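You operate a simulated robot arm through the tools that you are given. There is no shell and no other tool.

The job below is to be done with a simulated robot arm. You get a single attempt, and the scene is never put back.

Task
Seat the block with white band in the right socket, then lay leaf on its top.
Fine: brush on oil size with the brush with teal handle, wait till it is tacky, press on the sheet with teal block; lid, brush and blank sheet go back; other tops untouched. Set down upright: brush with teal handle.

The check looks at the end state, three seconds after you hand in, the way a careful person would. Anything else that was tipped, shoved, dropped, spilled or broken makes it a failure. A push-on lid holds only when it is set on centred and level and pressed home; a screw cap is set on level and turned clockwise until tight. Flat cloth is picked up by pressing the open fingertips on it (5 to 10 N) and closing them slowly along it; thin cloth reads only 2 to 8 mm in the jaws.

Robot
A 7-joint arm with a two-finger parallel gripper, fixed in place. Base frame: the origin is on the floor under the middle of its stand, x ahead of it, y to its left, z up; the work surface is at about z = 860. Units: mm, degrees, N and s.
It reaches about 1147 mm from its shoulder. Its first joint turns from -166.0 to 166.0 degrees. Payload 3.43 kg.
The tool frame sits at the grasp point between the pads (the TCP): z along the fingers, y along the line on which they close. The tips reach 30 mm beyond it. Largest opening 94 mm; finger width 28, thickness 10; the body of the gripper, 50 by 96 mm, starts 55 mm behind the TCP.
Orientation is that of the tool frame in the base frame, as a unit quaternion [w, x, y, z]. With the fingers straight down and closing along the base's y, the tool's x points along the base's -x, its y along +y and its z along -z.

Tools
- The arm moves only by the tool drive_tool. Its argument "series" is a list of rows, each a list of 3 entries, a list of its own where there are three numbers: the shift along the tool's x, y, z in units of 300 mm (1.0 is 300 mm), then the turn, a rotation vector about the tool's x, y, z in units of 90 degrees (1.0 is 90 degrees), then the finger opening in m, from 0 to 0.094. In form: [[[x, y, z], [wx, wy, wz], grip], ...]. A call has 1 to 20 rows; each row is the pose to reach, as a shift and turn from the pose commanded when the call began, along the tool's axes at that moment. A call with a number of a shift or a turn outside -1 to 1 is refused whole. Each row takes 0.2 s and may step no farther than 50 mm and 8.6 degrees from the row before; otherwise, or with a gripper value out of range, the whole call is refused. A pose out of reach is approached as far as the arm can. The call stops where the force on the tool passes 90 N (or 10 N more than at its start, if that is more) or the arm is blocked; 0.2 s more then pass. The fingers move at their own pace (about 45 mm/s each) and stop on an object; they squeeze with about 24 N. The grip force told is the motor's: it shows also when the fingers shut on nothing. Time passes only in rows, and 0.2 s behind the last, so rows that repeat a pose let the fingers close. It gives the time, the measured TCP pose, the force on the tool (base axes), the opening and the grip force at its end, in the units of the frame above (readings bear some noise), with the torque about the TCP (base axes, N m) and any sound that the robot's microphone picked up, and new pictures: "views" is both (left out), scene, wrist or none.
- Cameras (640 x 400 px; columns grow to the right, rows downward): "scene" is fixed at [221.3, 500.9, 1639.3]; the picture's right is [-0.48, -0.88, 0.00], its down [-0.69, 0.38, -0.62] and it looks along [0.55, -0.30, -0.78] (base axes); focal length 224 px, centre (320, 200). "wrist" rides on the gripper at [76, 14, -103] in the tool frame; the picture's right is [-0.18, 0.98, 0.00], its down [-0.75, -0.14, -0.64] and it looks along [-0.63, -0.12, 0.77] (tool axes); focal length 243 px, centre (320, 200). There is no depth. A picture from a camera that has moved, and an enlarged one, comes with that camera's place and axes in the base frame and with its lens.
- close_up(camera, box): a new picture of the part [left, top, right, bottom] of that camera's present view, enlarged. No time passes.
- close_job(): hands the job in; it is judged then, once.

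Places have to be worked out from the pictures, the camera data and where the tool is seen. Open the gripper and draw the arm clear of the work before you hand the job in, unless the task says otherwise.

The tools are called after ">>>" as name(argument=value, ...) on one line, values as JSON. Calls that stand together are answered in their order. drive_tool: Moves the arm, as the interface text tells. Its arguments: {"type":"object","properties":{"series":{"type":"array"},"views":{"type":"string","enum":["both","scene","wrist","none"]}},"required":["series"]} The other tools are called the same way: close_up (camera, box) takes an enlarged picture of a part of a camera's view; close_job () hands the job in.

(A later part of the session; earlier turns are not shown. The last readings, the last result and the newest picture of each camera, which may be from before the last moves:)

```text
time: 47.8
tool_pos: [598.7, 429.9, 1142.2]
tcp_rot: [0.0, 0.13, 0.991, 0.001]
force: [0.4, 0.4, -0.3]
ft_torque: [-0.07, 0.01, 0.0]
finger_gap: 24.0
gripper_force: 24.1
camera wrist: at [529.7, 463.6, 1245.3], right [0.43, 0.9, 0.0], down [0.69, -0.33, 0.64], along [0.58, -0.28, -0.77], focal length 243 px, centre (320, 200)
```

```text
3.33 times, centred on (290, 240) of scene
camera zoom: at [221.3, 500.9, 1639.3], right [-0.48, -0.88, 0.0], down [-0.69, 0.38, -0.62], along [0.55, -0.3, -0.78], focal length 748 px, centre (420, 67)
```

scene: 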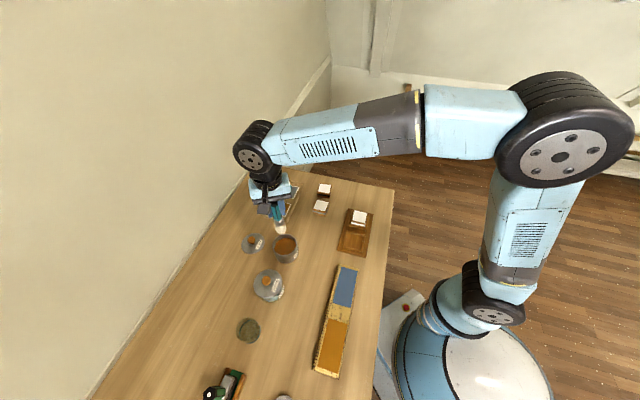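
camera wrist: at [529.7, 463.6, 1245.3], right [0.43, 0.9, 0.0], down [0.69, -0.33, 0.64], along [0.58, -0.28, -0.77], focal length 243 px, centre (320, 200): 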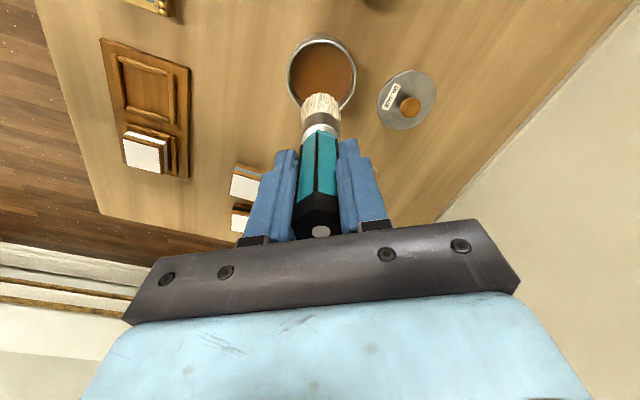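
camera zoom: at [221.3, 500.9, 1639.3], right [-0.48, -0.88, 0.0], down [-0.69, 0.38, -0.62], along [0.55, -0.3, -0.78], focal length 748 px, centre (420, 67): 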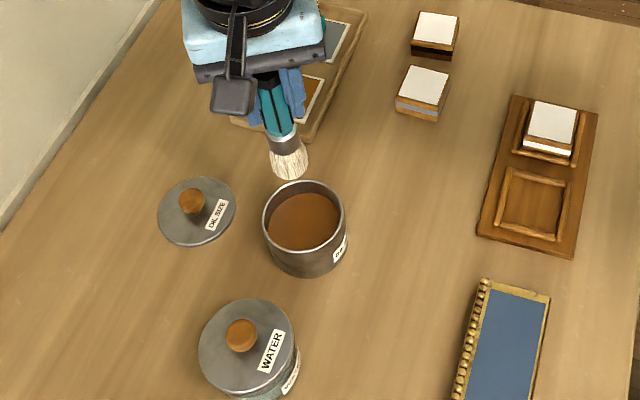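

The brush hangs straight over the jar; oil level looks ~20–25 mm below the rim. I centre and dip so the bristles go about 10 mm into the size, watching force.

>>> drive_tool(series=[[[0.005, 0.004, 0.1], [0, 0, 0], 0.012], [[0.01, 0.007, 0.2], [0, 0, 0], 0.012], [[0.01, 0.007, 0.3], [0, 0, 0], 0.012], [[0.01, 0.007, 0.37], [0, 0, 0], 0.012], [[0.01, 0.007, 0.405], [0, 0, 0], 0.012]], views="both")

>>> close_up(camera="wrist", box=[220, 40, 420, 220])

>>> close_up(camera="scene", box=[240, 200, 330, 280])

```text
time: 49.0
tool_pos: [598.0, 435.0, 1023.3]
tcp_rot: [0.0, 0.131, 0.991, 0.0]
force: [0.6, -0.3, -0.5]
ft_torque: [-0.01, -0.02, -0.03]
finger_gap: 24.2
gripper_force: 24.0
camera wrist: at [528.5, 467.4, 1125.6], right [0.43, 0.9, 0.0], down [0.69, -0.33, 0.64], along [0.58, -0.28, -0.77], focal length 243 px, centre (320, 200)
```

scene: 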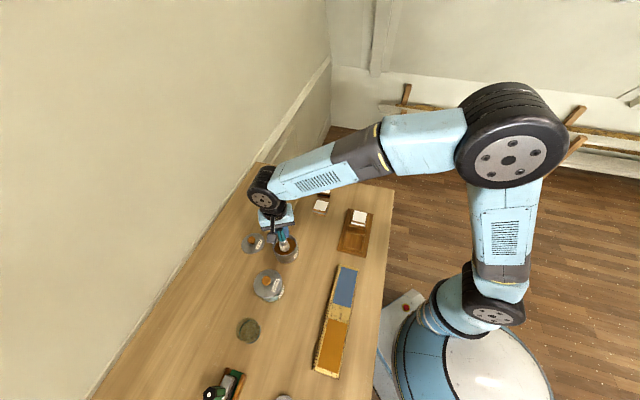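
wrist: 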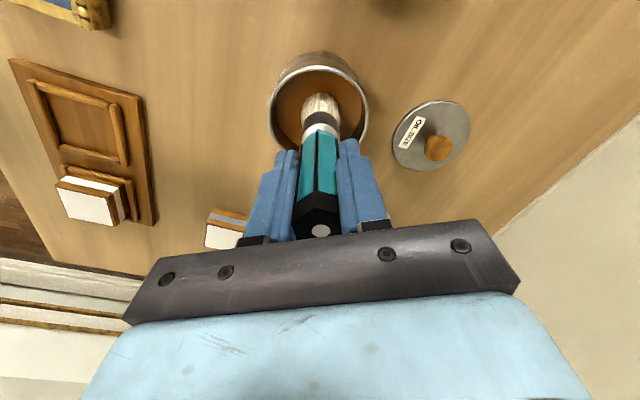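

```text
2.22 times, centred on (320, 130) of wrist
camera zoom: at [528.5, 467.4, 1125.6], right [0.43, 0.9, 0.0], down [0.69, -0.33, 0.64], along [0.58, -0.28, -0.77], focal length 539 px, centre (320, 356)
```

zoom: 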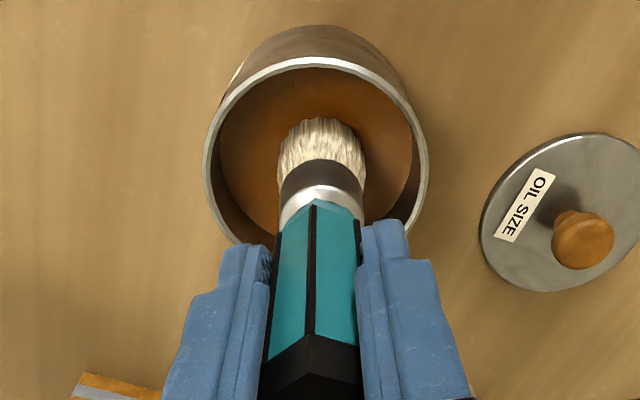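

```text
5.00 times, centred on (285, 240) of scene
camera zoom: at [221.3, 500.9, 1639.3], right [-0.48, -0.88, 0.0], down [-0.69, 0.38, -0.62], along [0.55, -0.3, -0.78], focal length 1122 px, centre (495, 0)
```

zoom: 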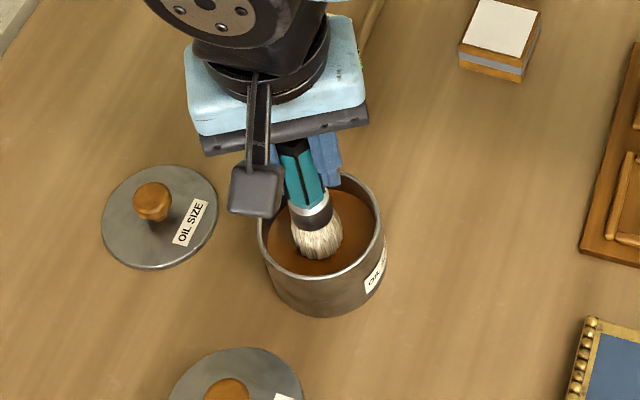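

The bristles are near the surface. I go 14 mm deeper and look for wetting.

>>> drive_tool(series=[[[0, 0, 0.015], [0, 0, 0], 0.012], [[0, 0, 0.03], [0, 0, 0], 0.012], [[0, 0, 0.047], [0, 0, 0], 0.012], [[0, 0, 0.047], [0, 0, 0], 0.012]], views="both")

>>> close_up(camera="wrist", box=[220, 40, 420, 220])

>>> close_up(camera="scene", box=[240, 200, 330, 280])

```text
time: 50.0
tool_pos: [598.8, 435.3, 1010.4]
tcp_rot: [-0.001, 0.131, 0.991, 0.001]
force: [2.7, 3.8, 15.6]
ft_torque: [0.37, -0.25, 0.0]
finger_gap: 24.0
gripper_force: 23.9
camera wrist: at [528.5, 467.4, 1112.7], right [0.43, 0.9, 0.0], down [0.69, -0.33, 0.64], along [0.58, -0.28, -0.77], focal length 243 px, centre (320, 200)
```

scene: 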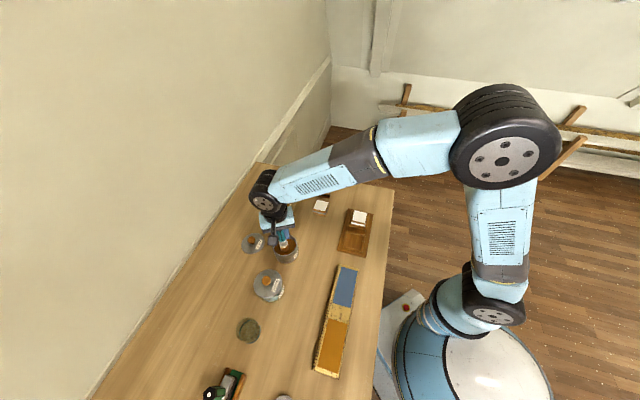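
wrist: 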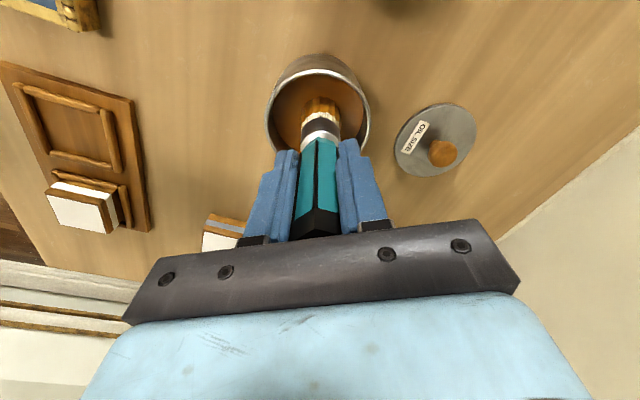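

```text
2.22 times, centred on (320, 130) of wrist
camera zoom: at [528.5, 467.4, 1112.7], right [0.43, 0.9, 0.0], down [0.69, -0.33, 0.64], along [0.58, -0.28, -0.77], focal length 539 px, centre (320, 356)
```

zoom: 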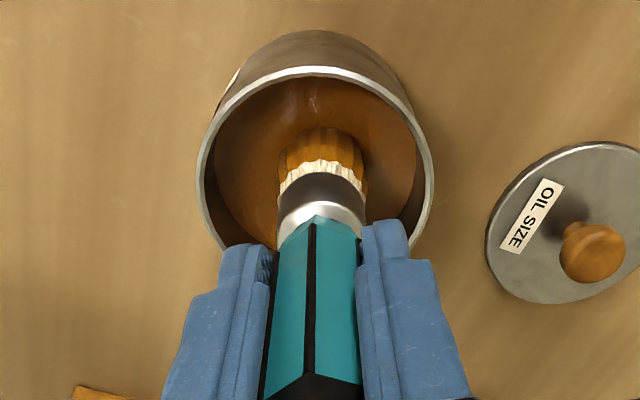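

```text
5.00 times, centred on (285, 240) of scene
camera zoom: at [221.3, 500.9, 1639.3], right [-0.48, -0.88, 0.0], down [-0.69, 0.38, -0.62], along [0.55, -0.3, -0.78], focal length 1122 px, centre (495, 0)
```

zoom: 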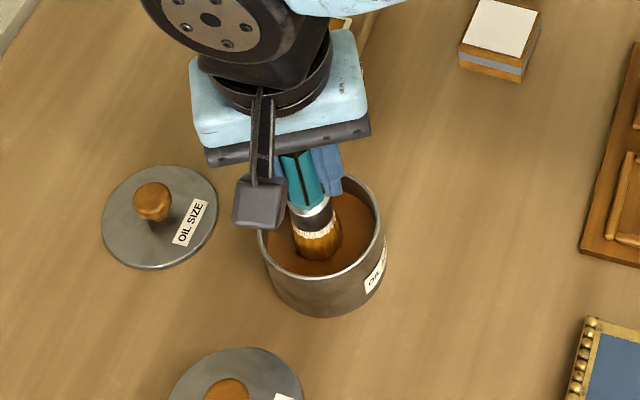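

The bristles are loaded (wet orange), with 15 N at the bottom. I lift out slowly and hold over the jar to let drips fall.

>>> drive_tool(series=[[[0, 0, -0.02], [0, 0, 0], 0.012], [[0, 0, -0.05], [0, 0, 0], 0.012], [[0, 0, -0.08], [0, 0, 0], 0.012], [[0, 0, -0.12], [0, 0, 0], 0.012], [[0, 0, -0.12], [0, 0, 0], 0.012], [[0, 0, -0.12], [0, 0, 0], 0.012], [[0, 0, -0.12], [0, 0, 0], 0.012], [[0, 0, -0.12], [0, 0, 0], 0.012], [[0, 0, -0.12], [0, 0, 0], 0.012], [[0, 0, -0.12], [0, 0, 0], 0.012], [[0, 0, -0.2], [0, 0, 0], 0.012], [[0, 0, -0.3], [0, 0, 0], 0.012], [[0, 0, -0.4], [0, 0, 0], 0.012]], views="both")

>>> close_up(camera="wrist", box=[220, 20, 420, 220])

>>> close_up(camera="scene", box=[240, 180, 330, 270])

```text
time: 52.8
tool_pos: [600.1, 433.1, 1132.5]
tcp_rot: [0.0, 0.13, 0.991, 0.0]
force: [0.0, -0.5, -1.5]
ft_torque: [-0.06, -0.01, 0.01]
finger_gap: 24.1
gripper_force: 23.6
camera wrist: at [529.7, 466.4, 1234.2], right [0.43, 0.9, 0.0], down [0.69, -0.33, 0.64], along [0.58, -0.28, -0.77], focal length 243 px, centre (320, 200)
```

scene: 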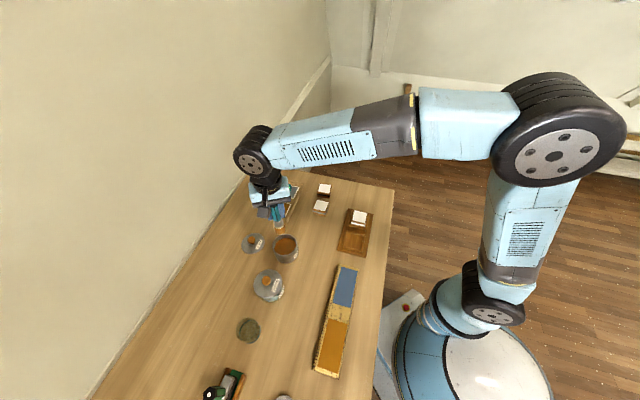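
wrist: 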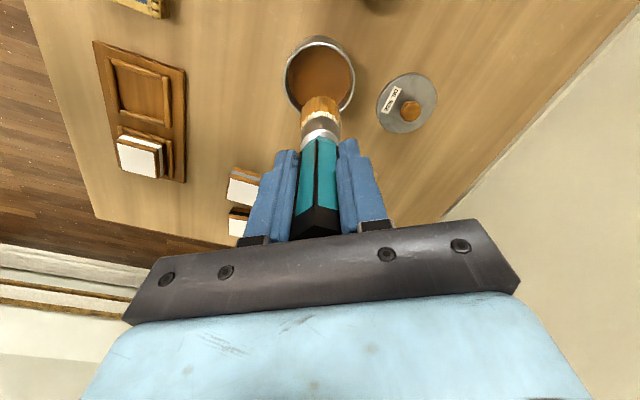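

```text
2.00 times, centred on (320, 120) of wrist
camera zoom: at [529.7, 466.4, 1234.2], right [0.43, 0.9, 0.0], down [0.69, -0.33, 0.64], along [0.58, -0.28, -0.77], focal length 485 px, centre (320, 360)
```

zoom: 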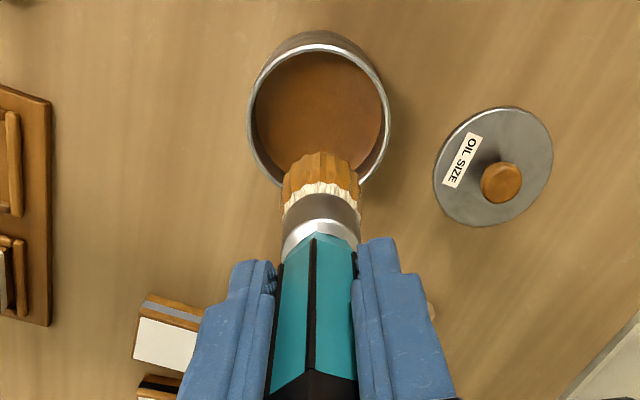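

```text
4.44 times, centred on (285, 225) of scene
camera zoom: at [221.3, 500.9, 1639.3], right [-0.48, -0.88, 0.0], down [-0.69, 0.38, -0.62], along [0.55, -0.3, -0.78], focal length 997 px, centre (476, 89)
```

zoom: 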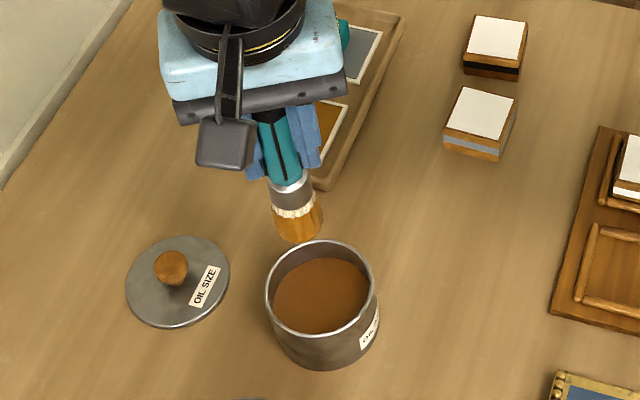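

Brush is loaded; the handle slid up about 7 mm in the fingers, so its tip is now ~114 mm below the TCP. I carry it toward the seated block, turning to 45° to align with the block's axes.

>>> drive_tool(series=[[[-0.0275, -0.119, 0], [0, 0, 0.042], 0.012], [[-0.055, -0.2375, 0], [0, 0, 0.083], 0.012], [[-0.0825, -0.356, 0], [0, 0, 0.125], 0.012], [[-0.11, -0.475, 0], [0, 0, 0.167], 0.012], [[-0.1375, -0.594, 0], [0, 0, 0.208], 0.012], [[-0.165, -0.7125, 0], [0, 0, 0.25], 0.012], [[-0.1925, -0.831, 0], [0, 0, 0.292], 0.012], [[-0.22, -0.95, 0], [0, 0, 0.333], 0.012]], views="wrist")

>>> close_up(camera="wrist", box=[220, 20, 420, 220])

```text
time: 54.6
tool_pos: [589.0, 143.2, 1127.8]
tcp_rot: [0.0, 0.384, 0.923, 0.001]
force: [0.1, 0.0, -1.1]
ft_torque: [-0.03, -0.01, 0.01]
finger_gap: 24.2
gripper_force: 23.7
camera wrist: at [544.5, 206.0, 1230.7], right [0.83, 0.56, 0.0], down [0.43, -0.63, 0.64], along [0.36, -0.53, -0.77], focal length 243 px, centre (320, 200)
```

wrist: 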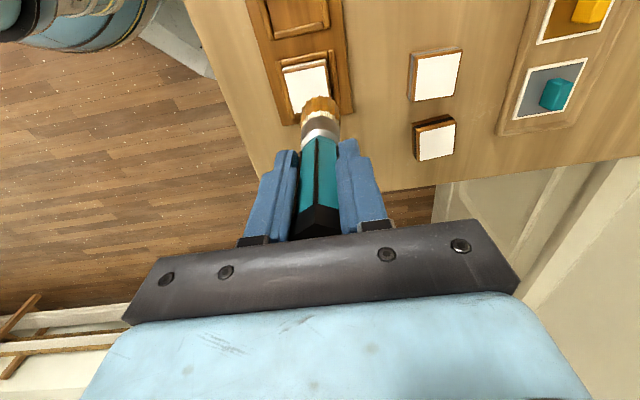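

```text
2.00 times, centred on (320, 120) of wrist
camera zoom: at [544.5, 206.0, 1230.7], right [0.83, 0.56, 0.0], down [0.43, -0.63, 0.64], along [0.36, -0.53, -0.77], focal length 485 px, centre (320, 360)
```

zoom: 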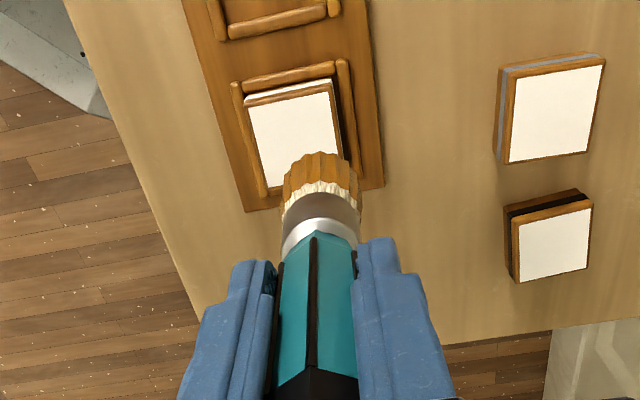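

The block top centre is at tool (-13,-17). I move over the centre and lower until the brush is ~10 mm above the top.

>>> drive_tool(series=[[[-0.02, -0.03, 0.05], [0, 0, 0], 0.012], [[-0.043, -0.057, 0.15], [0, 0, 0], 0.012], [[-0.043, -0.057, 0.27], [0, 0, 0], 0.012], [[-0.043, -0.057, 0.36], [0, 0, 0], 0.012]], views="both")

>>> close_up(camera="wrist", box=[220, 20, 420, 220])

>>> close_up(camera="scene", box=[320, 170, 400, 250])

```text
time: 55.6
tool_pos: [585.1, 121.1, 1019.6]
tcp_rot: [0.0, 0.382, 0.924, 0.0]
force: [-0.3, 0.3, -0.3]
ft_torque: [0.03, -0.02, -0.01]
finger_gap: 24.0
gripper_force: 24.4
camera wrist: at [541.0, 184.7, 1122.1], right [0.83, 0.56, 0.0], down [0.43, -0.63, 0.64], along [0.36, -0.53, -0.77], focal length 243 px, centre (320, 200)
```

scene: 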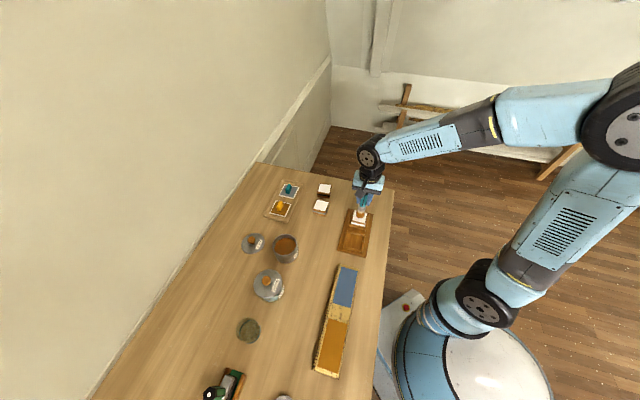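
wrist: 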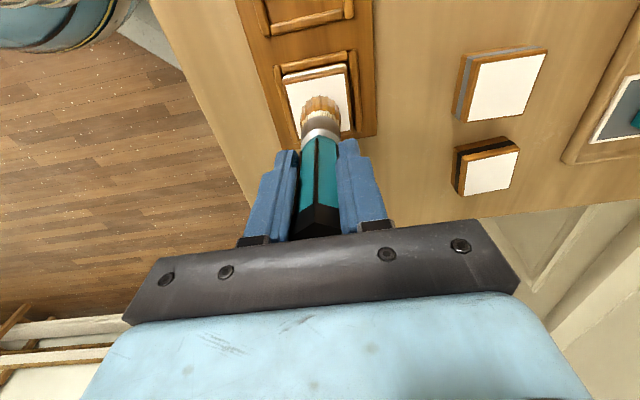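

```text
2.00 times, centred on (320, 120) of wrist
camera zoom: at [541.0, 184.7, 1122.1], right [0.83, 0.56, 0.0], down [0.43, -0.63, 0.64], along [0.36, -0.53, -0.77], focal length 485 px, centre (320, 360)
```

zoom: 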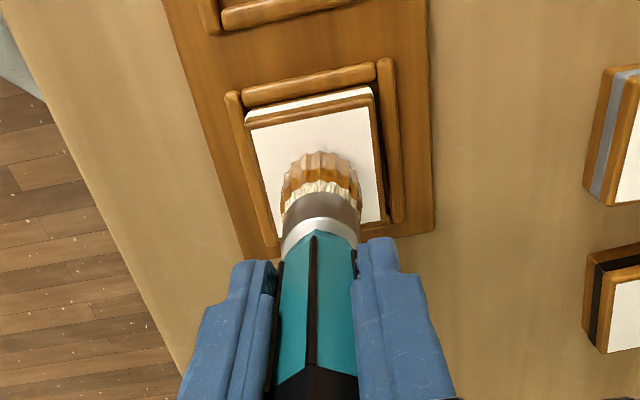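

```text
5.00 times, centred on (360, 210) of scene
camera zoom: at [221.3, 500.9, 1639.3], right [-0.48, -0.88, 0.0], down [-0.69, 0.38, -0.62], along [0.55, -0.3, -0.78], focal length 1122 px, centre (120, 150)
```

zoom: 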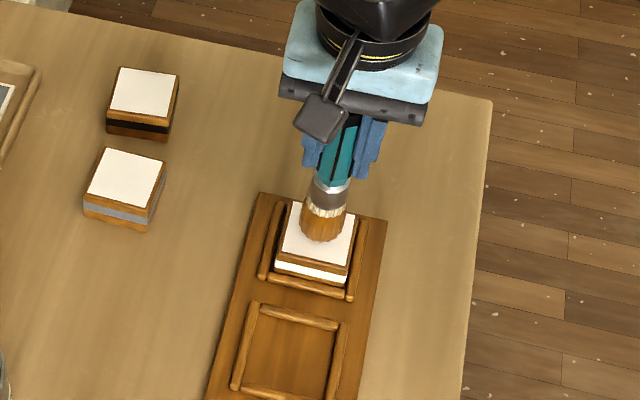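

Brush is over the block centre, roughly 10 mm above. I lower in small steps to find contact.

>>> drive_tool(series=[[[0, 0, 0.013], [0, 0, 0], 0.012], [[0, 0, 0.023], [0, 0, 0], 0.012]], views="none")

>>> drive_tool(series=[[[0, 0, 0.005], [0, 0, 0], 0.012], [[0, 0, 0.01], [0, 0, 0], 0.012]], views="wrist")

```text
time: 56.2
tool_pos: [585.8, 121.9, 1014.5]
tcp_rot: [-0.001, 0.382, 0.924, 0.0]
force: [-1.5, -0.4, 6.8]
ft_torque: [-0.19, 0.23, 0.0]
finger_gap: 24.1
gripper_force: 23.6
```

```text
time: 56.8
tool_pos: [585.8, 120.2, 1014.1]
tcp_rot: [0.001, 0.383, 0.924, 0.001]
force: [-1.1, -0.9, 17.5]
ft_torque: [-0.33, 0.14, -0.02]
finger_gap: 24.1
gripper_force: 24.1
camera wrist: at [541.4, 184.1, 1114.8], right [0.83, 0.56, 0.0], down [0.43, -0.63, 0.64], along [0.36, -0.53, -0.77], focal length 243 px, centre (320, 200)
```

wrist: 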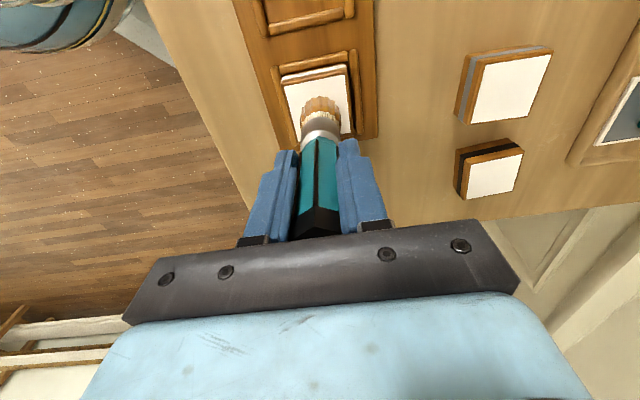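

Contact at commanded z≈1016 (7 N), 17 N at 1013. I lift 1.5 mm for light pressure and start brushing the first stretch.

>>> drive_tool(series=[[[0, 0, -0.005], [0, 0, 0], 0.012], [[0.027, 0, -0.005], [0, 0, 0], 0.012], [[0.053, 0, -0.005], [0, 0, 0], 0.012], [[0.053, 0.027, -0.005], [0, 0, 0], 0.012], [[0.053, 0.053, -0.005], [0, 0, 0], 0.012]], views="both")

>>> close_up(camera="wrist", box=[220, 20, 420, 220])

>>> close_up(camera="scene", box=[330, 190, 390, 250])

```text
time: 58.0
tool_pos: [585.5, 145.0, 1013.7]
tcp_rot: [0.0, 0.382, 0.924, -0.001]
force: [-0.4, -0.6, -0.5]
ft_torque: [0.03, -0.03, -0.01]
finger_gap: 23.9
gripper_force: 24.0
camera wrist: at [541.4, 207.6, 1116.2], right [0.83, 0.56, 0.0], down [0.43, -0.63, 0.64], along [0.36, -0.53, -0.77], focal length 243 px, centre (320, 200)
```

scene: 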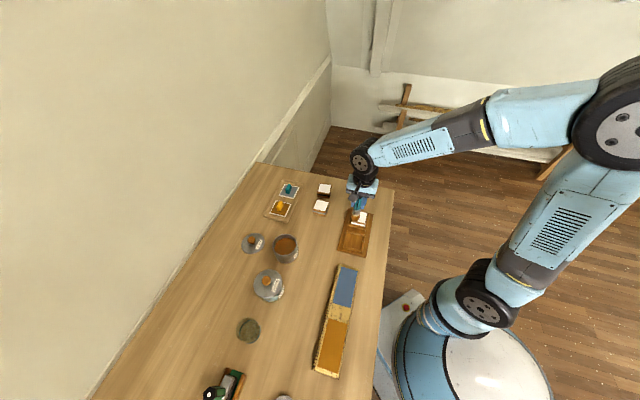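
wrist: 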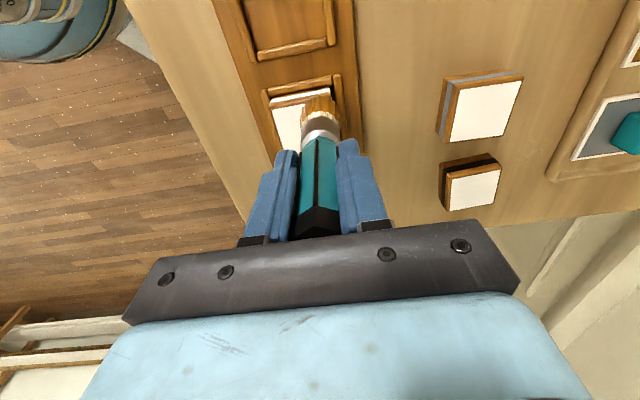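

```text
2.00 times, centred on (320, 120) of wrist
camera zoom: at [541.4, 207.6, 1116.2], right [0.83, 0.56, 0.0], down [0.43, -0.63, 0.64], along [0.36, -0.53, -0.77], focal length 485 px, centre (320, 360)
```

zoom: 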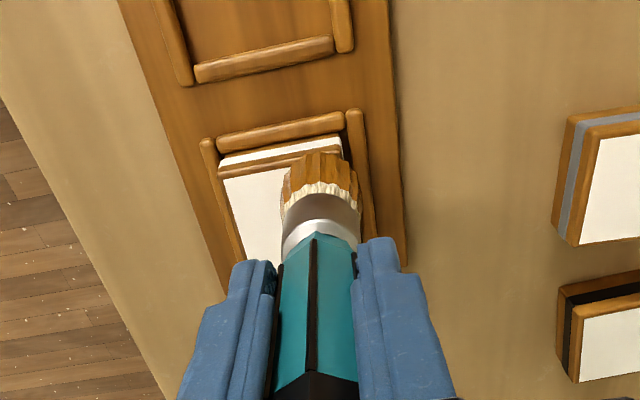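

```text
6.67 times, centred on (360, 220) of scene
camera zoom: at [221.3, 500.9, 1639.3], right [-0.48, -0.88, 0.0], down [-0.69, 0.38, -0.62], along [0.55, -0.3, -0.78], focal length 1496 px, centre (53, 67)
```

zoom: 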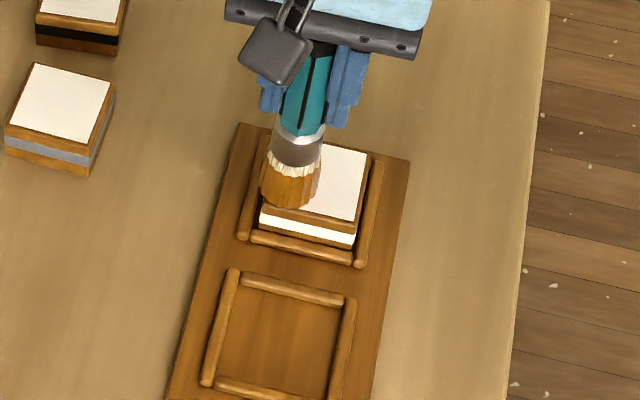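

No force now: the brush slid up a bit and is just clear. I lower 1 mm at a time here for light contact.

>>> drive_tool(series=[[[0, 0, 0.003], [0, 0, 0], 0.012], [[0, 0, 0.0045], [0, 0, 0], 0.012]], views="none")

>>> drive_tool(series=[[[0, 0, 0.002], [0, 0, 0], 0.012], [[0, 0, 0.0035], [0, 0, 0], 0.012]], views="wrist")

```text
time: 58.6
tool_pos: [584.6, 144.5, 1013.8]
tcp_rot: [0.001, 0.383, 0.924, 0.0]
force: [-1.7, -0.4, 8.5]
ft_torque: [-0.12, 0.25, 0.02]
finger_gap: 24.1
gripper_force: 23.7
```

```text
time: 59.2
tool_pos: [585.6, 144.0, 1012.1]
tcp_rot: [0.001, 0.382, 0.924, 0.0]
force: [2.9, 4.1, 17.1]
ft_torque: [0.44, -0.43, -0.02]
finger_gap: 24.0
gripper_force: 23.9
camera wrist: at [541.2, 206.7, 1114.3], right [0.83, 0.56, 0.0], down [0.43, -0.63, 0.64], along [0.36, -0.53, -0.77], focal length 243 px, centre (320, 200)
```

wrist: 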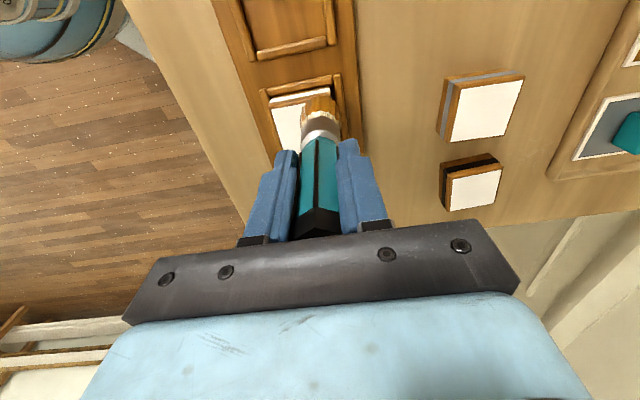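

Light contact here. I run a stroke along the edge at this level and look at the result.

>>> drive_tool(series=[[[0, 0, -0.002], [0, 0, 0], 0.012], [[-0.02, 0, -0.002], [0, 0, 0], 0.012], [[-0.04, 0, -0.002], [0, 0, 0], 0.012], [[-0.06, 0, -0.002], [0, 0, 0], 0.012], [[-0.08, 0, -0.002], [0, 0, 0], 0.012], [[-0.107, 0, -0.002], [0, 0, 0], 0.012]], views="both")

>>> close_up(camera="wrist", box=[220, 20, 420, 220])

>>> close_up(camera="scene", box=[330, 190, 390, 250])

```text
time: 60.6
tool_pos: [608.3, 120.6, 1012.6]
tcp_rot: [0.0, 0.383, 0.924, 0.0]
force: [0.3, 0.4, -0.4]
ft_torque: [0.02, 0.02, 0.0]
finger_gap: 24.2
gripper_force: 23.9
camera wrist: at [564.4, 183.5, 1114.1], right [0.83, 0.56, 0.0], down [0.43, -0.63, 0.64], along [0.36, -0.53, -0.77], focal length 243 px, centre (320, 200)
```

scene: 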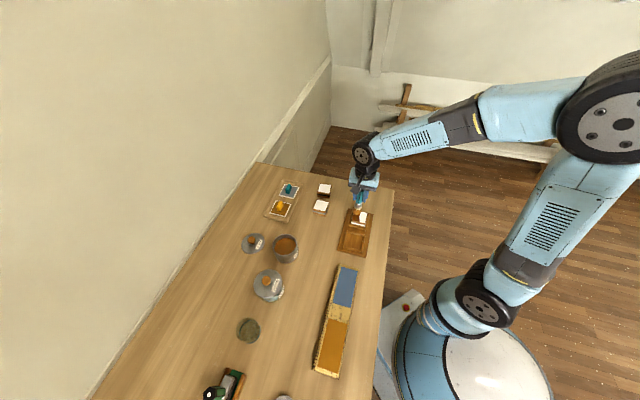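
wrist: 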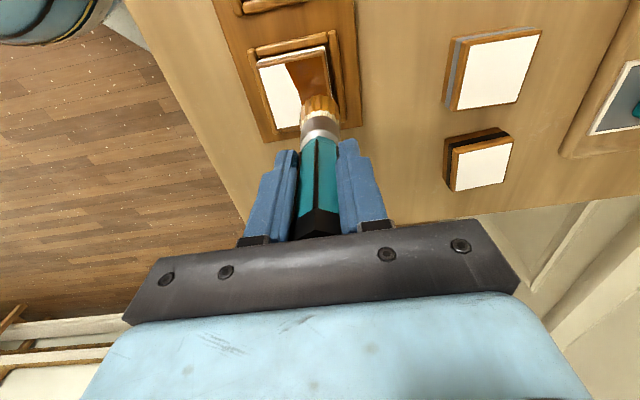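

```text
2.00 times, centred on (320, 120) of wrist
camera zoom: at [564.4, 183.5, 1114.1], right [0.83, 0.56, 0.0], down [0.43, -0.63, 0.64], along [0.36, -0.53, -0.77], focal length 485 px, centre (320, 360)
```

zoom: 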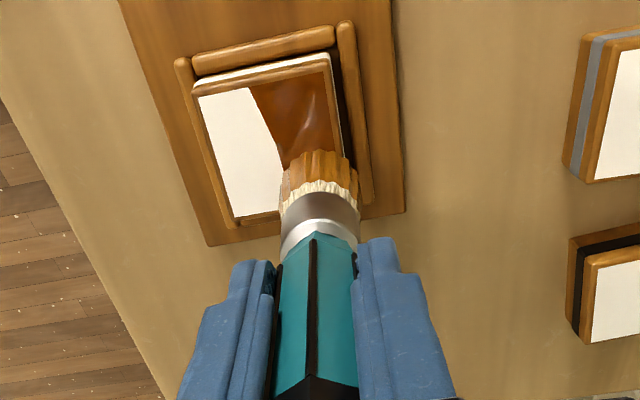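

```text
6.67 times, centred on (360, 220) of scene
camera zoom: at [221.3, 500.9, 1639.3], right [-0.48, -0.88, 0.0], down [-0.69, 0.38, -0.62], along [0.55, -0.3, -0.78], focal length 1496 px, centre (53, 67)
```

zoom: 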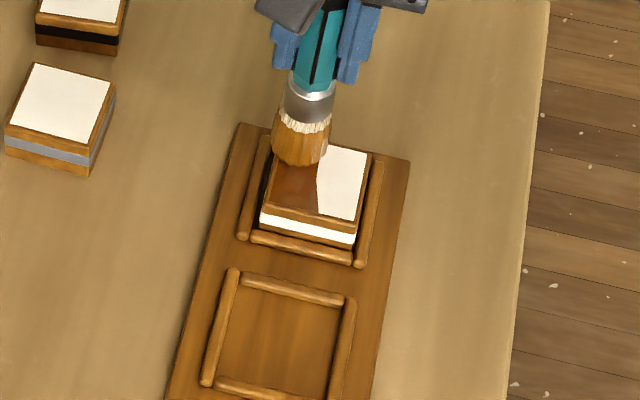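

The size shows as a glossy brown swath. I press 1.2 mm lower and continue along the next edge.

>>> drive_tool(series=[[[-0.004, 0, 0.003], [0, 0, 0], 0.012], [[-0.007, 0, 0.005], [0, 0, 0], 0.012], [[-0.007, -0.02, 0.005], [0, 0, 0], 0.012], [[-0.007, -0.04, 0.005], [0, 0, 0], 0.012], [[-0.007, -0.06, 0.005], [0, 0, 0], 0.012], [[-0.007, -0.085, 0.006], [0, 0, 0], 0.012], [[-0.007, -0.113, 0.006], [0, 0, 0], 0.012]], views="wrist")

>>> close_up(camera="wrist", box=[220, 20, 420, 220])

>>> close_up(camera="scene", box=[330, 190, 390, 250])

```text
time: 62.2
tool_pos: [585.2, 95.1, 1010.5]
tcp_rot: [0.001, 0.383, 0.924, 0.001]
force: [3.0, 2.7, 14.7]
ft_torque: [0.33, -0.41, 0.05]
finger_gap: 24.4
gripper_force: 24.4
camera wrist: at [541.7, 158.7, 1112.9], right [0.83, 0.56, 0.0], down [0.43, -0.63, 0.64], along [0.36, -0.53, -0.77], focal length 243 px, centre (320, 200)
```

wrist: 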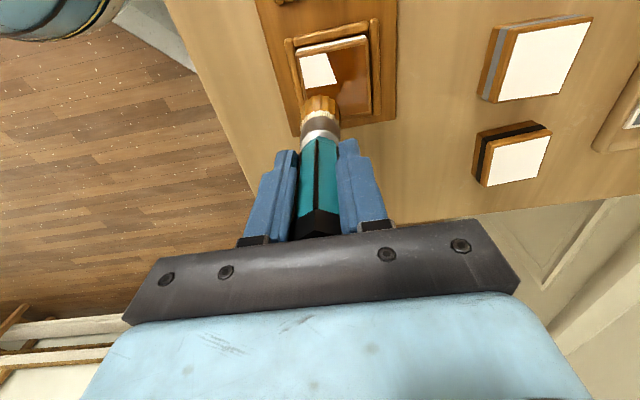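

```text
2.00 times, centred on (320, 120) of wrist
camera zoom: at [541.7, 158.7, 1112.9], right [0.83, 0.56, 0.0], down [0.43, -0.63, 0.64], along [0.36, -0.53, -0.77], focal length 485 px, centre (320, 360)
```

zoom: 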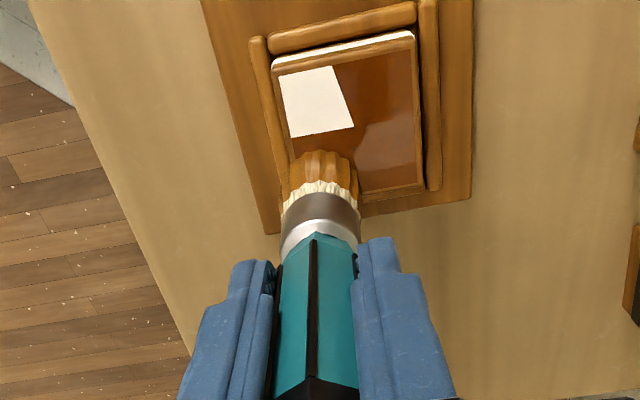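

```text
6.67 times, centred on (360, 220) of scene
camera zoom: at [221.3, 500.9, 1639.3], right [-0.48, -0.88, 0.0], down [-0.69, 0.38, -0.62], along [0.55, -0.3, -0.78], focal length 1496 px, centre (53, 67)
```

zoom: 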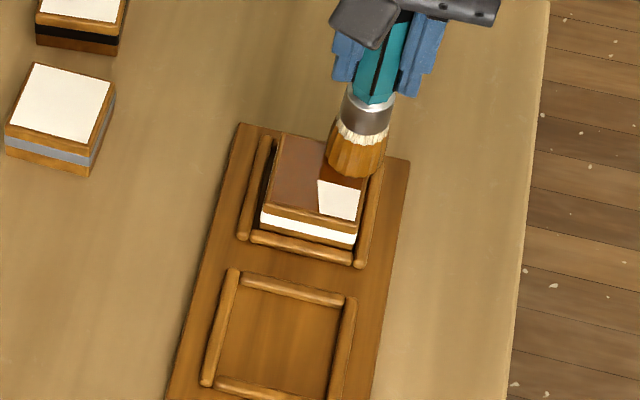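

Coverage is good; only one corner patch remains. I continue along that edge and back through the middle.

>>> drive_tool(series=[[[0.02, 0, -0.001], [0, 0, 0], 0.012], [[0.04, 0, -0.001], [0, 0, 0], 0.012], [[0.06, 0, 0], [0, 0, 0], 0.012], [[0.08, 0, 0.001], [0, 0, 0], 0.012], [[0.1, 0, 0.002], [0, 0, 0], 0.012], [[0.12, 0, 0.003], [0, 0, 0], 0.012]], views="wrist")

>>> close_up(camera="scene", box=[330, 190, 390, 250])

```text
time: 63.6
tool_pos: [560.1, 120.4, 1007.9]
tcp_rot: [0.0, 0.383, 0.924, -0.001]
force: [3.4, -1.9, 11.9]
ft_torque: [-0.03, -0.43, -0.01]
finger_gap: 24.2
gripper_force: 23.8
camera wrist: at [516.2, 183.8, 1110.9], right [0.82, 0.57, 0.0], down [0.43, -0.63, 0.64], along [0.36, -0.53, -0.77], focal length 243 px, centre (320, 200)
```

wrist: 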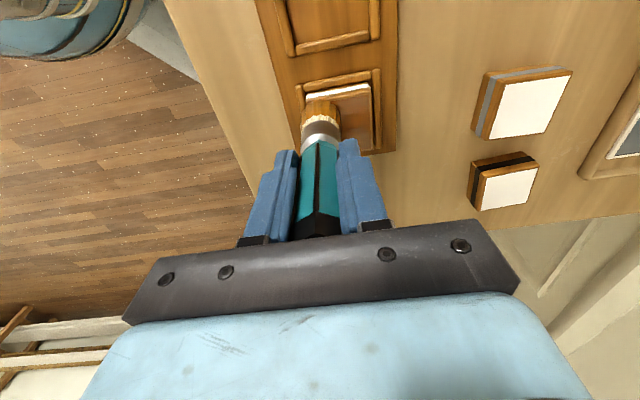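

```text
6.67 times, centred on (360, 220) of scene
camera zoom: at [221.3, 500.9, 1639.3], right [-0.48, -0.88, 0.0], down [-0.69, 0.38, -0.62], along [0.55, -0.3, -0.78], focal length 1496 px, centre (53, 67)
```

zoom: 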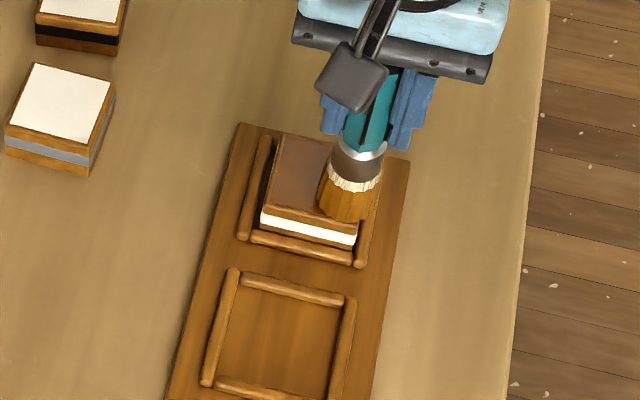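

I finish with a pass toward the middle of that edge, then lift to inspect the coverage.

>>> drive_tool(series=[[[0, 0.03, 0], [0, 0, 0], 0.012], [[0, 0.06, 0], [0, 0, 0], 0.012], [[-0.03, 0.06, 0], [0, 0, 0], 0.012], [[-0.06, 0.06, 0], [0, 0, 0], 0.012], [[-0.06, 0.06, -0.05], [0, 0, 0], 0.012], [[-0.06, 0.06, -0.15], [0, 0, 0], 0.012], [[0.0, 0.2, -0.25], [0, 0, 0], 0.012], [[0.05, 0.3, -0.35], [0, 0, 0], 0.012]], views="both")

>>> close_up(camera="scene", box=[330, 190, 390, 250])

>>> close_up(camera="wrist", box=[160, 40, 360, 220])

```text
refused: row 7 steps farther than a row can; nothing moved
```

```text
6.67 times, centred on (360, 220) of scene
camera zoom: at [221.3, 500.9, 1639.3], right [-0.48, -0.88, 0.0], down [-0.69, 0.38, -0.62], along [0.55, -0.3, -0.78], focal length 1496 px, centre (53, 67)
```

zoom: 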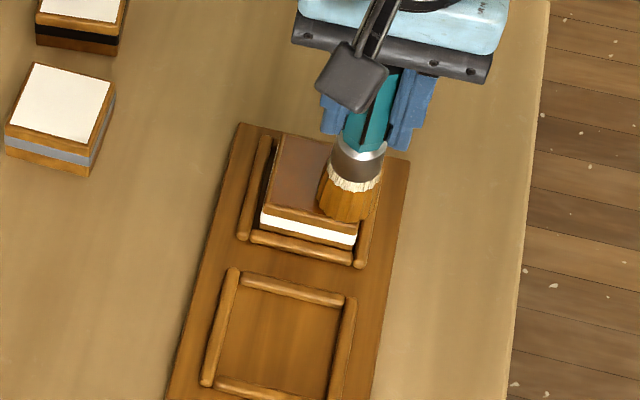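

```text
2.22 times, centred on (260, 130) of wrist
camera zoom: at [516.2, 183.8, 1110.9], right [0.82, 0.57, 0.0], down [0.43, -0.63, 0.64], along [0.36, -0.53, -0.77], focal length 539 px, centre (453, 356)
```

zoom: 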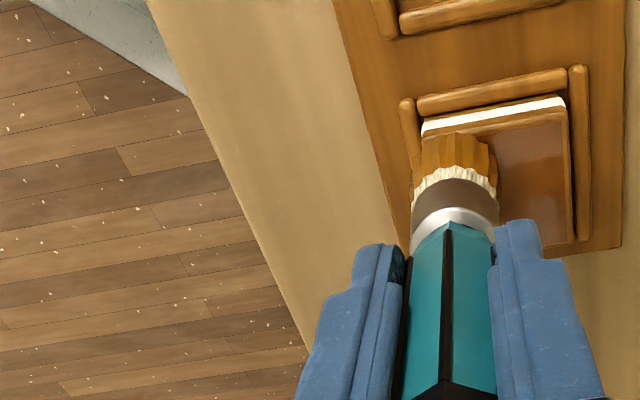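

The call was refused for too large a step; I resend it with smaller steps.

>>> drive_tool(series=[[[0, 0.03, 0], [0, 0, 0], 0.012], [[0, 0.06, 0], [0, 0, 0], 0.012], [[-0.03, 0.06, 0], [0, 0, 0], 0.012], [[-0.06, 0.06, 0], [0, 0, 0], 0.012], [[-0.06, 0.06, -0.05], [0, 0, 0], 0.012], [[-0.06, 0.06, -0.15], [0, 0, 0], 0.012], [[-0.06, 0.16, -0.25], [0, 0, 0], 0.012], [[-0.03, 0.28, -0.35], [0, 0, 0], 0.012]], views="both")

>>> close_up(camera="scene", box=[330, 190, 390, 250])

>>> close_up(camera="wrist", box=[160, 20, 360, 200])

```text
time: 65.4
tool_pos: [625.4, 173.7, 1113.7]
tcp_rot: [-0.001, 0.383, 0.924, -0.002]
force: [-0.8, 0.1, 0.3]
ft_torque: [-0.01, 0.0, -0.01]
finger_gap: 24.1
gripper_force: 24.0
camera wrist: at [582.4, 236.6, 1216.2], right [0.83, 0.56, 0.0], down [0.43, -0.63, 0.64], along [0.36, -0.53, -0.77], focal length 243 px, centre (320, 200)
```

scene: 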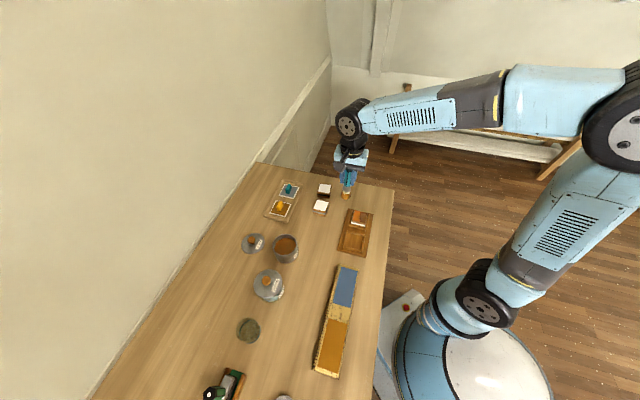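
wrist: 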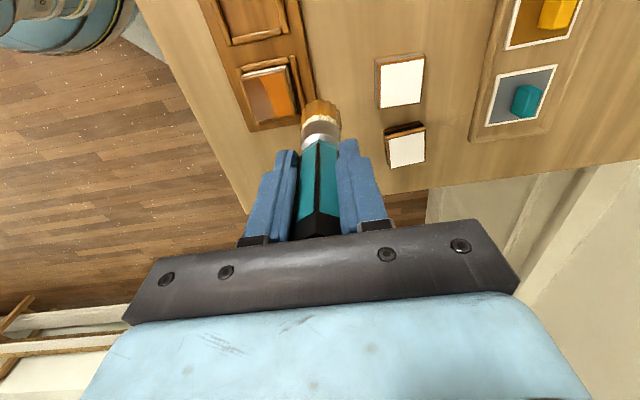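

```text
6.67 times, centred on (360, 220) of scene
camera zoom: at [221.3, 500.9, 1639.3], right [-0.48, -0.88, 0.0], down [-0.69, 0.38, -0.62], along [0.55, -0.3, -0.78], focal length 1496 px, centre (53, 67)
```

zoom: 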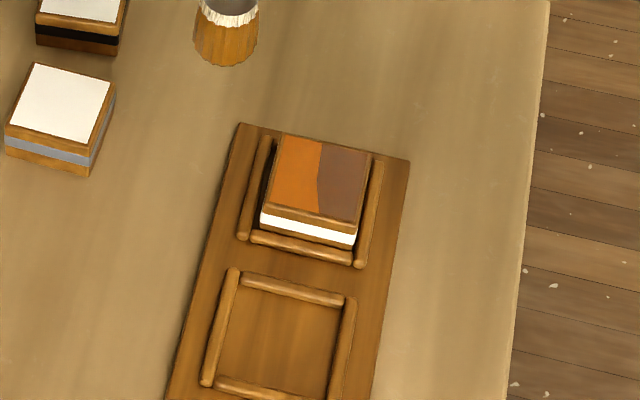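

```text
2.22 times, centred on (260, 110) of wrist
camera zoom: at [582.4, 236.6, 1216.2], right [0.83, 0.56, 0.0], down [0.43, -0.63, 0.64], along [0.36, -0.53, -0.77], focal length 539 px, centre (453, 400)
```

zoom: 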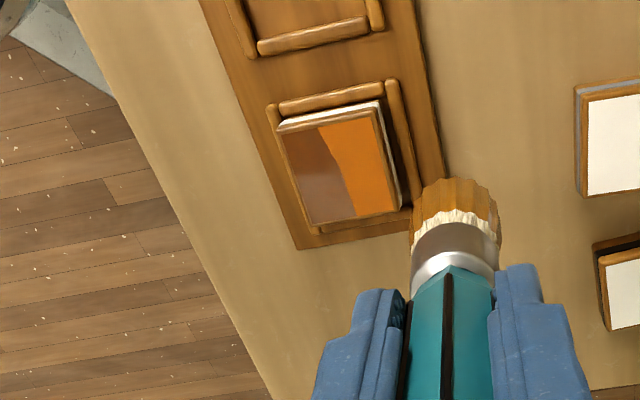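

The first-brushed half has already turned satin orange while the later part is still dark and wet, so it is drying toward tack and I should be efficient. I check how far the handle has slid in the fingers before returning the brush.

>>> close_up(camera="wrist", box=[220, 20, 420, 220])

>>> close_up(camera="scene", box=[200, 290, 300, 370])

```text
2.00 times, centred on (320, 120) of wrist
camera zoom: at [582.4, 236.6, 1216.2], right [0.83, 0.56, 0.0], down [0.43, -0.63, 0.64], along [0.36, -0.53, -0.77], focal length 485 px, centre (320, 360)
```

zoom: 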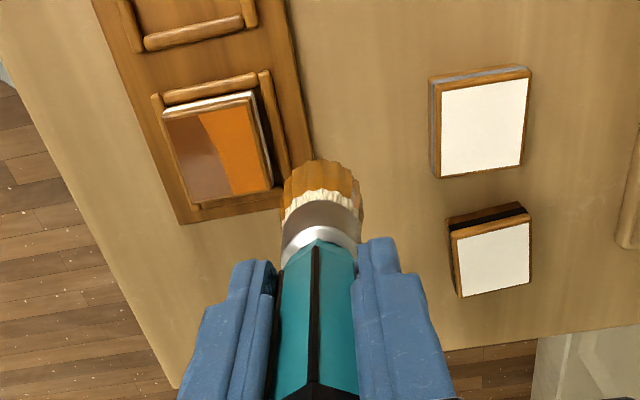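

```text
5.00 times, centred on (250, 330) of scene
camera zoom: at [221.3, 500.9, 1639.3], right [-0.48, -0.88, 0.0], down [-0.69, 0.38, -0.62], along [0.55, -0.3, -0.78], focal length 1122 px, centre (670, -450)
```

zoom: 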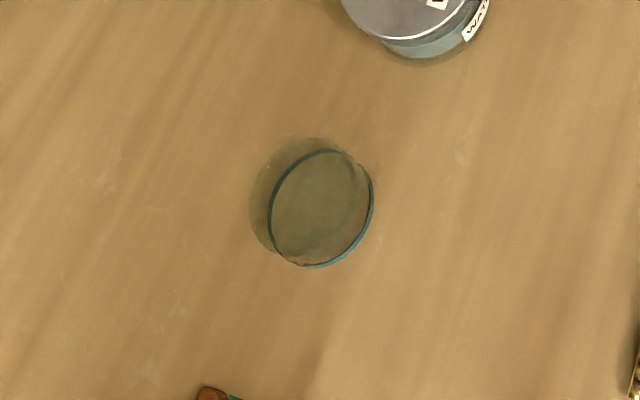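

The handle has slid up ~12.5 mm in total, so its foot will touch its dish at about TCP z=974. I move fast back toward the brush's dish.

>>> drive_tool(series=[[[0.131, 0.048, -0.02], [0, 0, 0], 0.012], [[0.262, 0.096, -0.05], [0, 0, 0], 0.012], [[0.393, 0.144, -0.05], [0, 0, 0], 0.012], [[0.525, 0.192, -0.05], [0, 0, 0], 0.012], [[0.656, 0.24, -0.05], [0, 0, 0], 0.012], [[0.787, 0.288, -0.05], [0, 0, 0], 0.012]], views="none")

>>> drive_tool(series=[[[0.131, 0.048, 0], [0, 0, 0], 0.012], [[0.262, 0.096, 0], [0, 0, 0], 0.012], [[0.393, 0.144, 0], [0, 0, 0], 0.012], [[0.525, 0.192, 0], [0, 0, 0], 0.012], [[0.656, 0.24, 0], [0, 0, 0], 0.012], [[0.788, 0.289, 0.03], [0, 0, 0], 0.012], [[0.788, 0.289, 0.16], [0, 0, 0], 0.012], [[0.788, 0.289, 0.3], [0, 0, 0], 0.012], [[0.788, 0.289, 0.43], [0, 0, 0], 0.012]], views="both")

>>> close_up(camera="wrist", box=[220, 20, 420, 220])

>>> close_up(camera="scene", box=[340, 200, 380, 230])

```text
time: 66.8
tool_pos: [519.8, 402.8, 1130.0]
tcp_rot: [0.0, 0.383, 0.924, 0.001]
force: [-0.5, -0.6, -0.8]
ft_torque: [-0.02, 0.02, -0.01]
finger_gap: 24.0
gripper_force: 23.9
```

```text
time: 68.8
tool_pos: [414.6, 630.4, 1001.9]
tcp_rot: [0.0, 0.382, 0.924, 0.0]
force: [-0.1, 0.4, -0.9]
ft_torque: [0.02, 0.03, -0.03]
finger_gap: 23.8
gripper_force: 24.5
camera wrist: at [371.3, 693.5, 1103.1], right [0.82, 0.57, 0.0], down [0.43, -0.63, 0.64], along [0.36, -0.53, -0.77], focal length 243 px, centre (320, 200)
```

scene: 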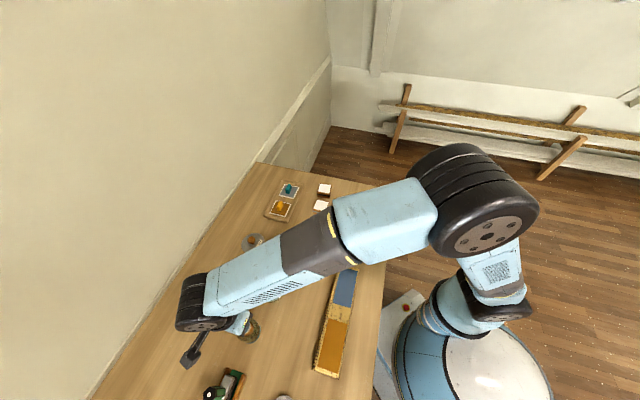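
wrist: 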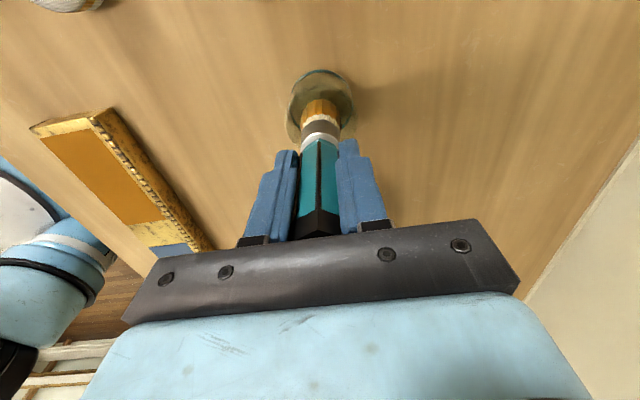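

```text
2.00 times, centred on (320, 120) of wrist
camera zoom: at [371.3, 693.5, 1103.1], right [0.82, 0.57, 0.0], down [0.43, -0.63, 0.64], along [0.36, -0.53, -0.77], focal length 485 px, centre (320, 360)
```

zoom: 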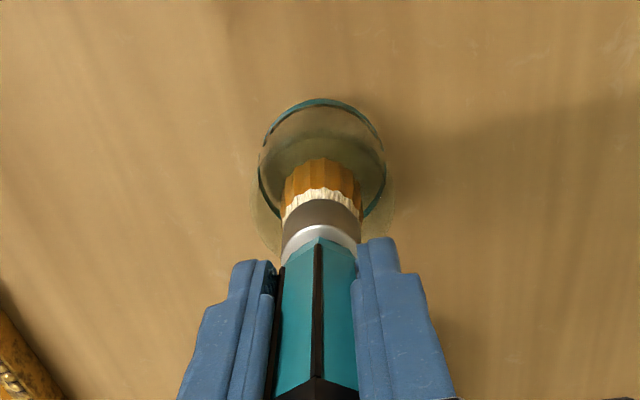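

```text
13.33 times, centred on (360, 215) of scene
camera zoom: at [221.3, 500.9, 1639.3], right [-0.48, -0.88, 0.0], down [-0.69, 0.38, -0.62], along [0.55, -0.3, -0.78], focal length 2991 px, centre (-213, 0)
```

zoom: 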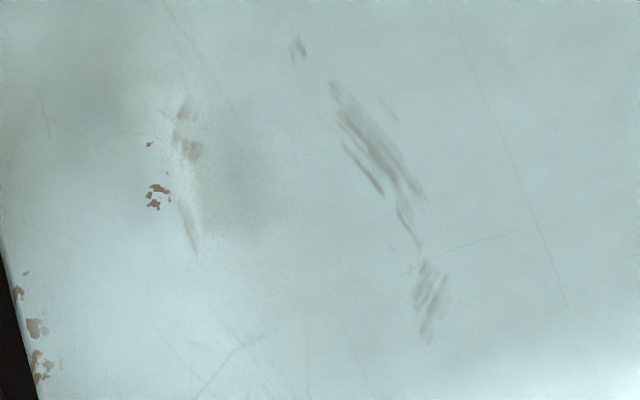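

The brush is centred over its dish. I lower 20 mm, then check for contact.

>>> drive_tool(series=[[[0, 0.004, 0.04], [0, 0, 0], 0.012], [[0, 0.004, 0.072], [0, 0, 0], 0.012], [[0, 0.004, 0.08], [0, 0, 0], 0.012]], views="none")

>>> drive_tool(series=[[[0, 0, 0.006], [0, 0, 0], 0.012], [[0, 0, 0.01], [0, 0, 0], 0.012]], views="none")

```text
time: 69.6
tool_pos: [416.3, 630.3, 977.2]
tcp_rot: [0.001, 0.383, 0.924, 0.0]
force: [0.6, 0.0, -0.9]
ft_torque: [0.01, -0.02, 0.0]
finger_gap: 23.8
gripper_force: 24.0
```

```text
time: 70.2
tool_pos: [415.5, 632.1, 973.8]
tcp_rot: [0.001, 0.383, 0.924, 0.0]
force: [1.0, 0.1, 2.5]
ft_torque: [0.12, -0.08, -0.01]
finger_gap: 23.7
gripper_force: 24.0
```

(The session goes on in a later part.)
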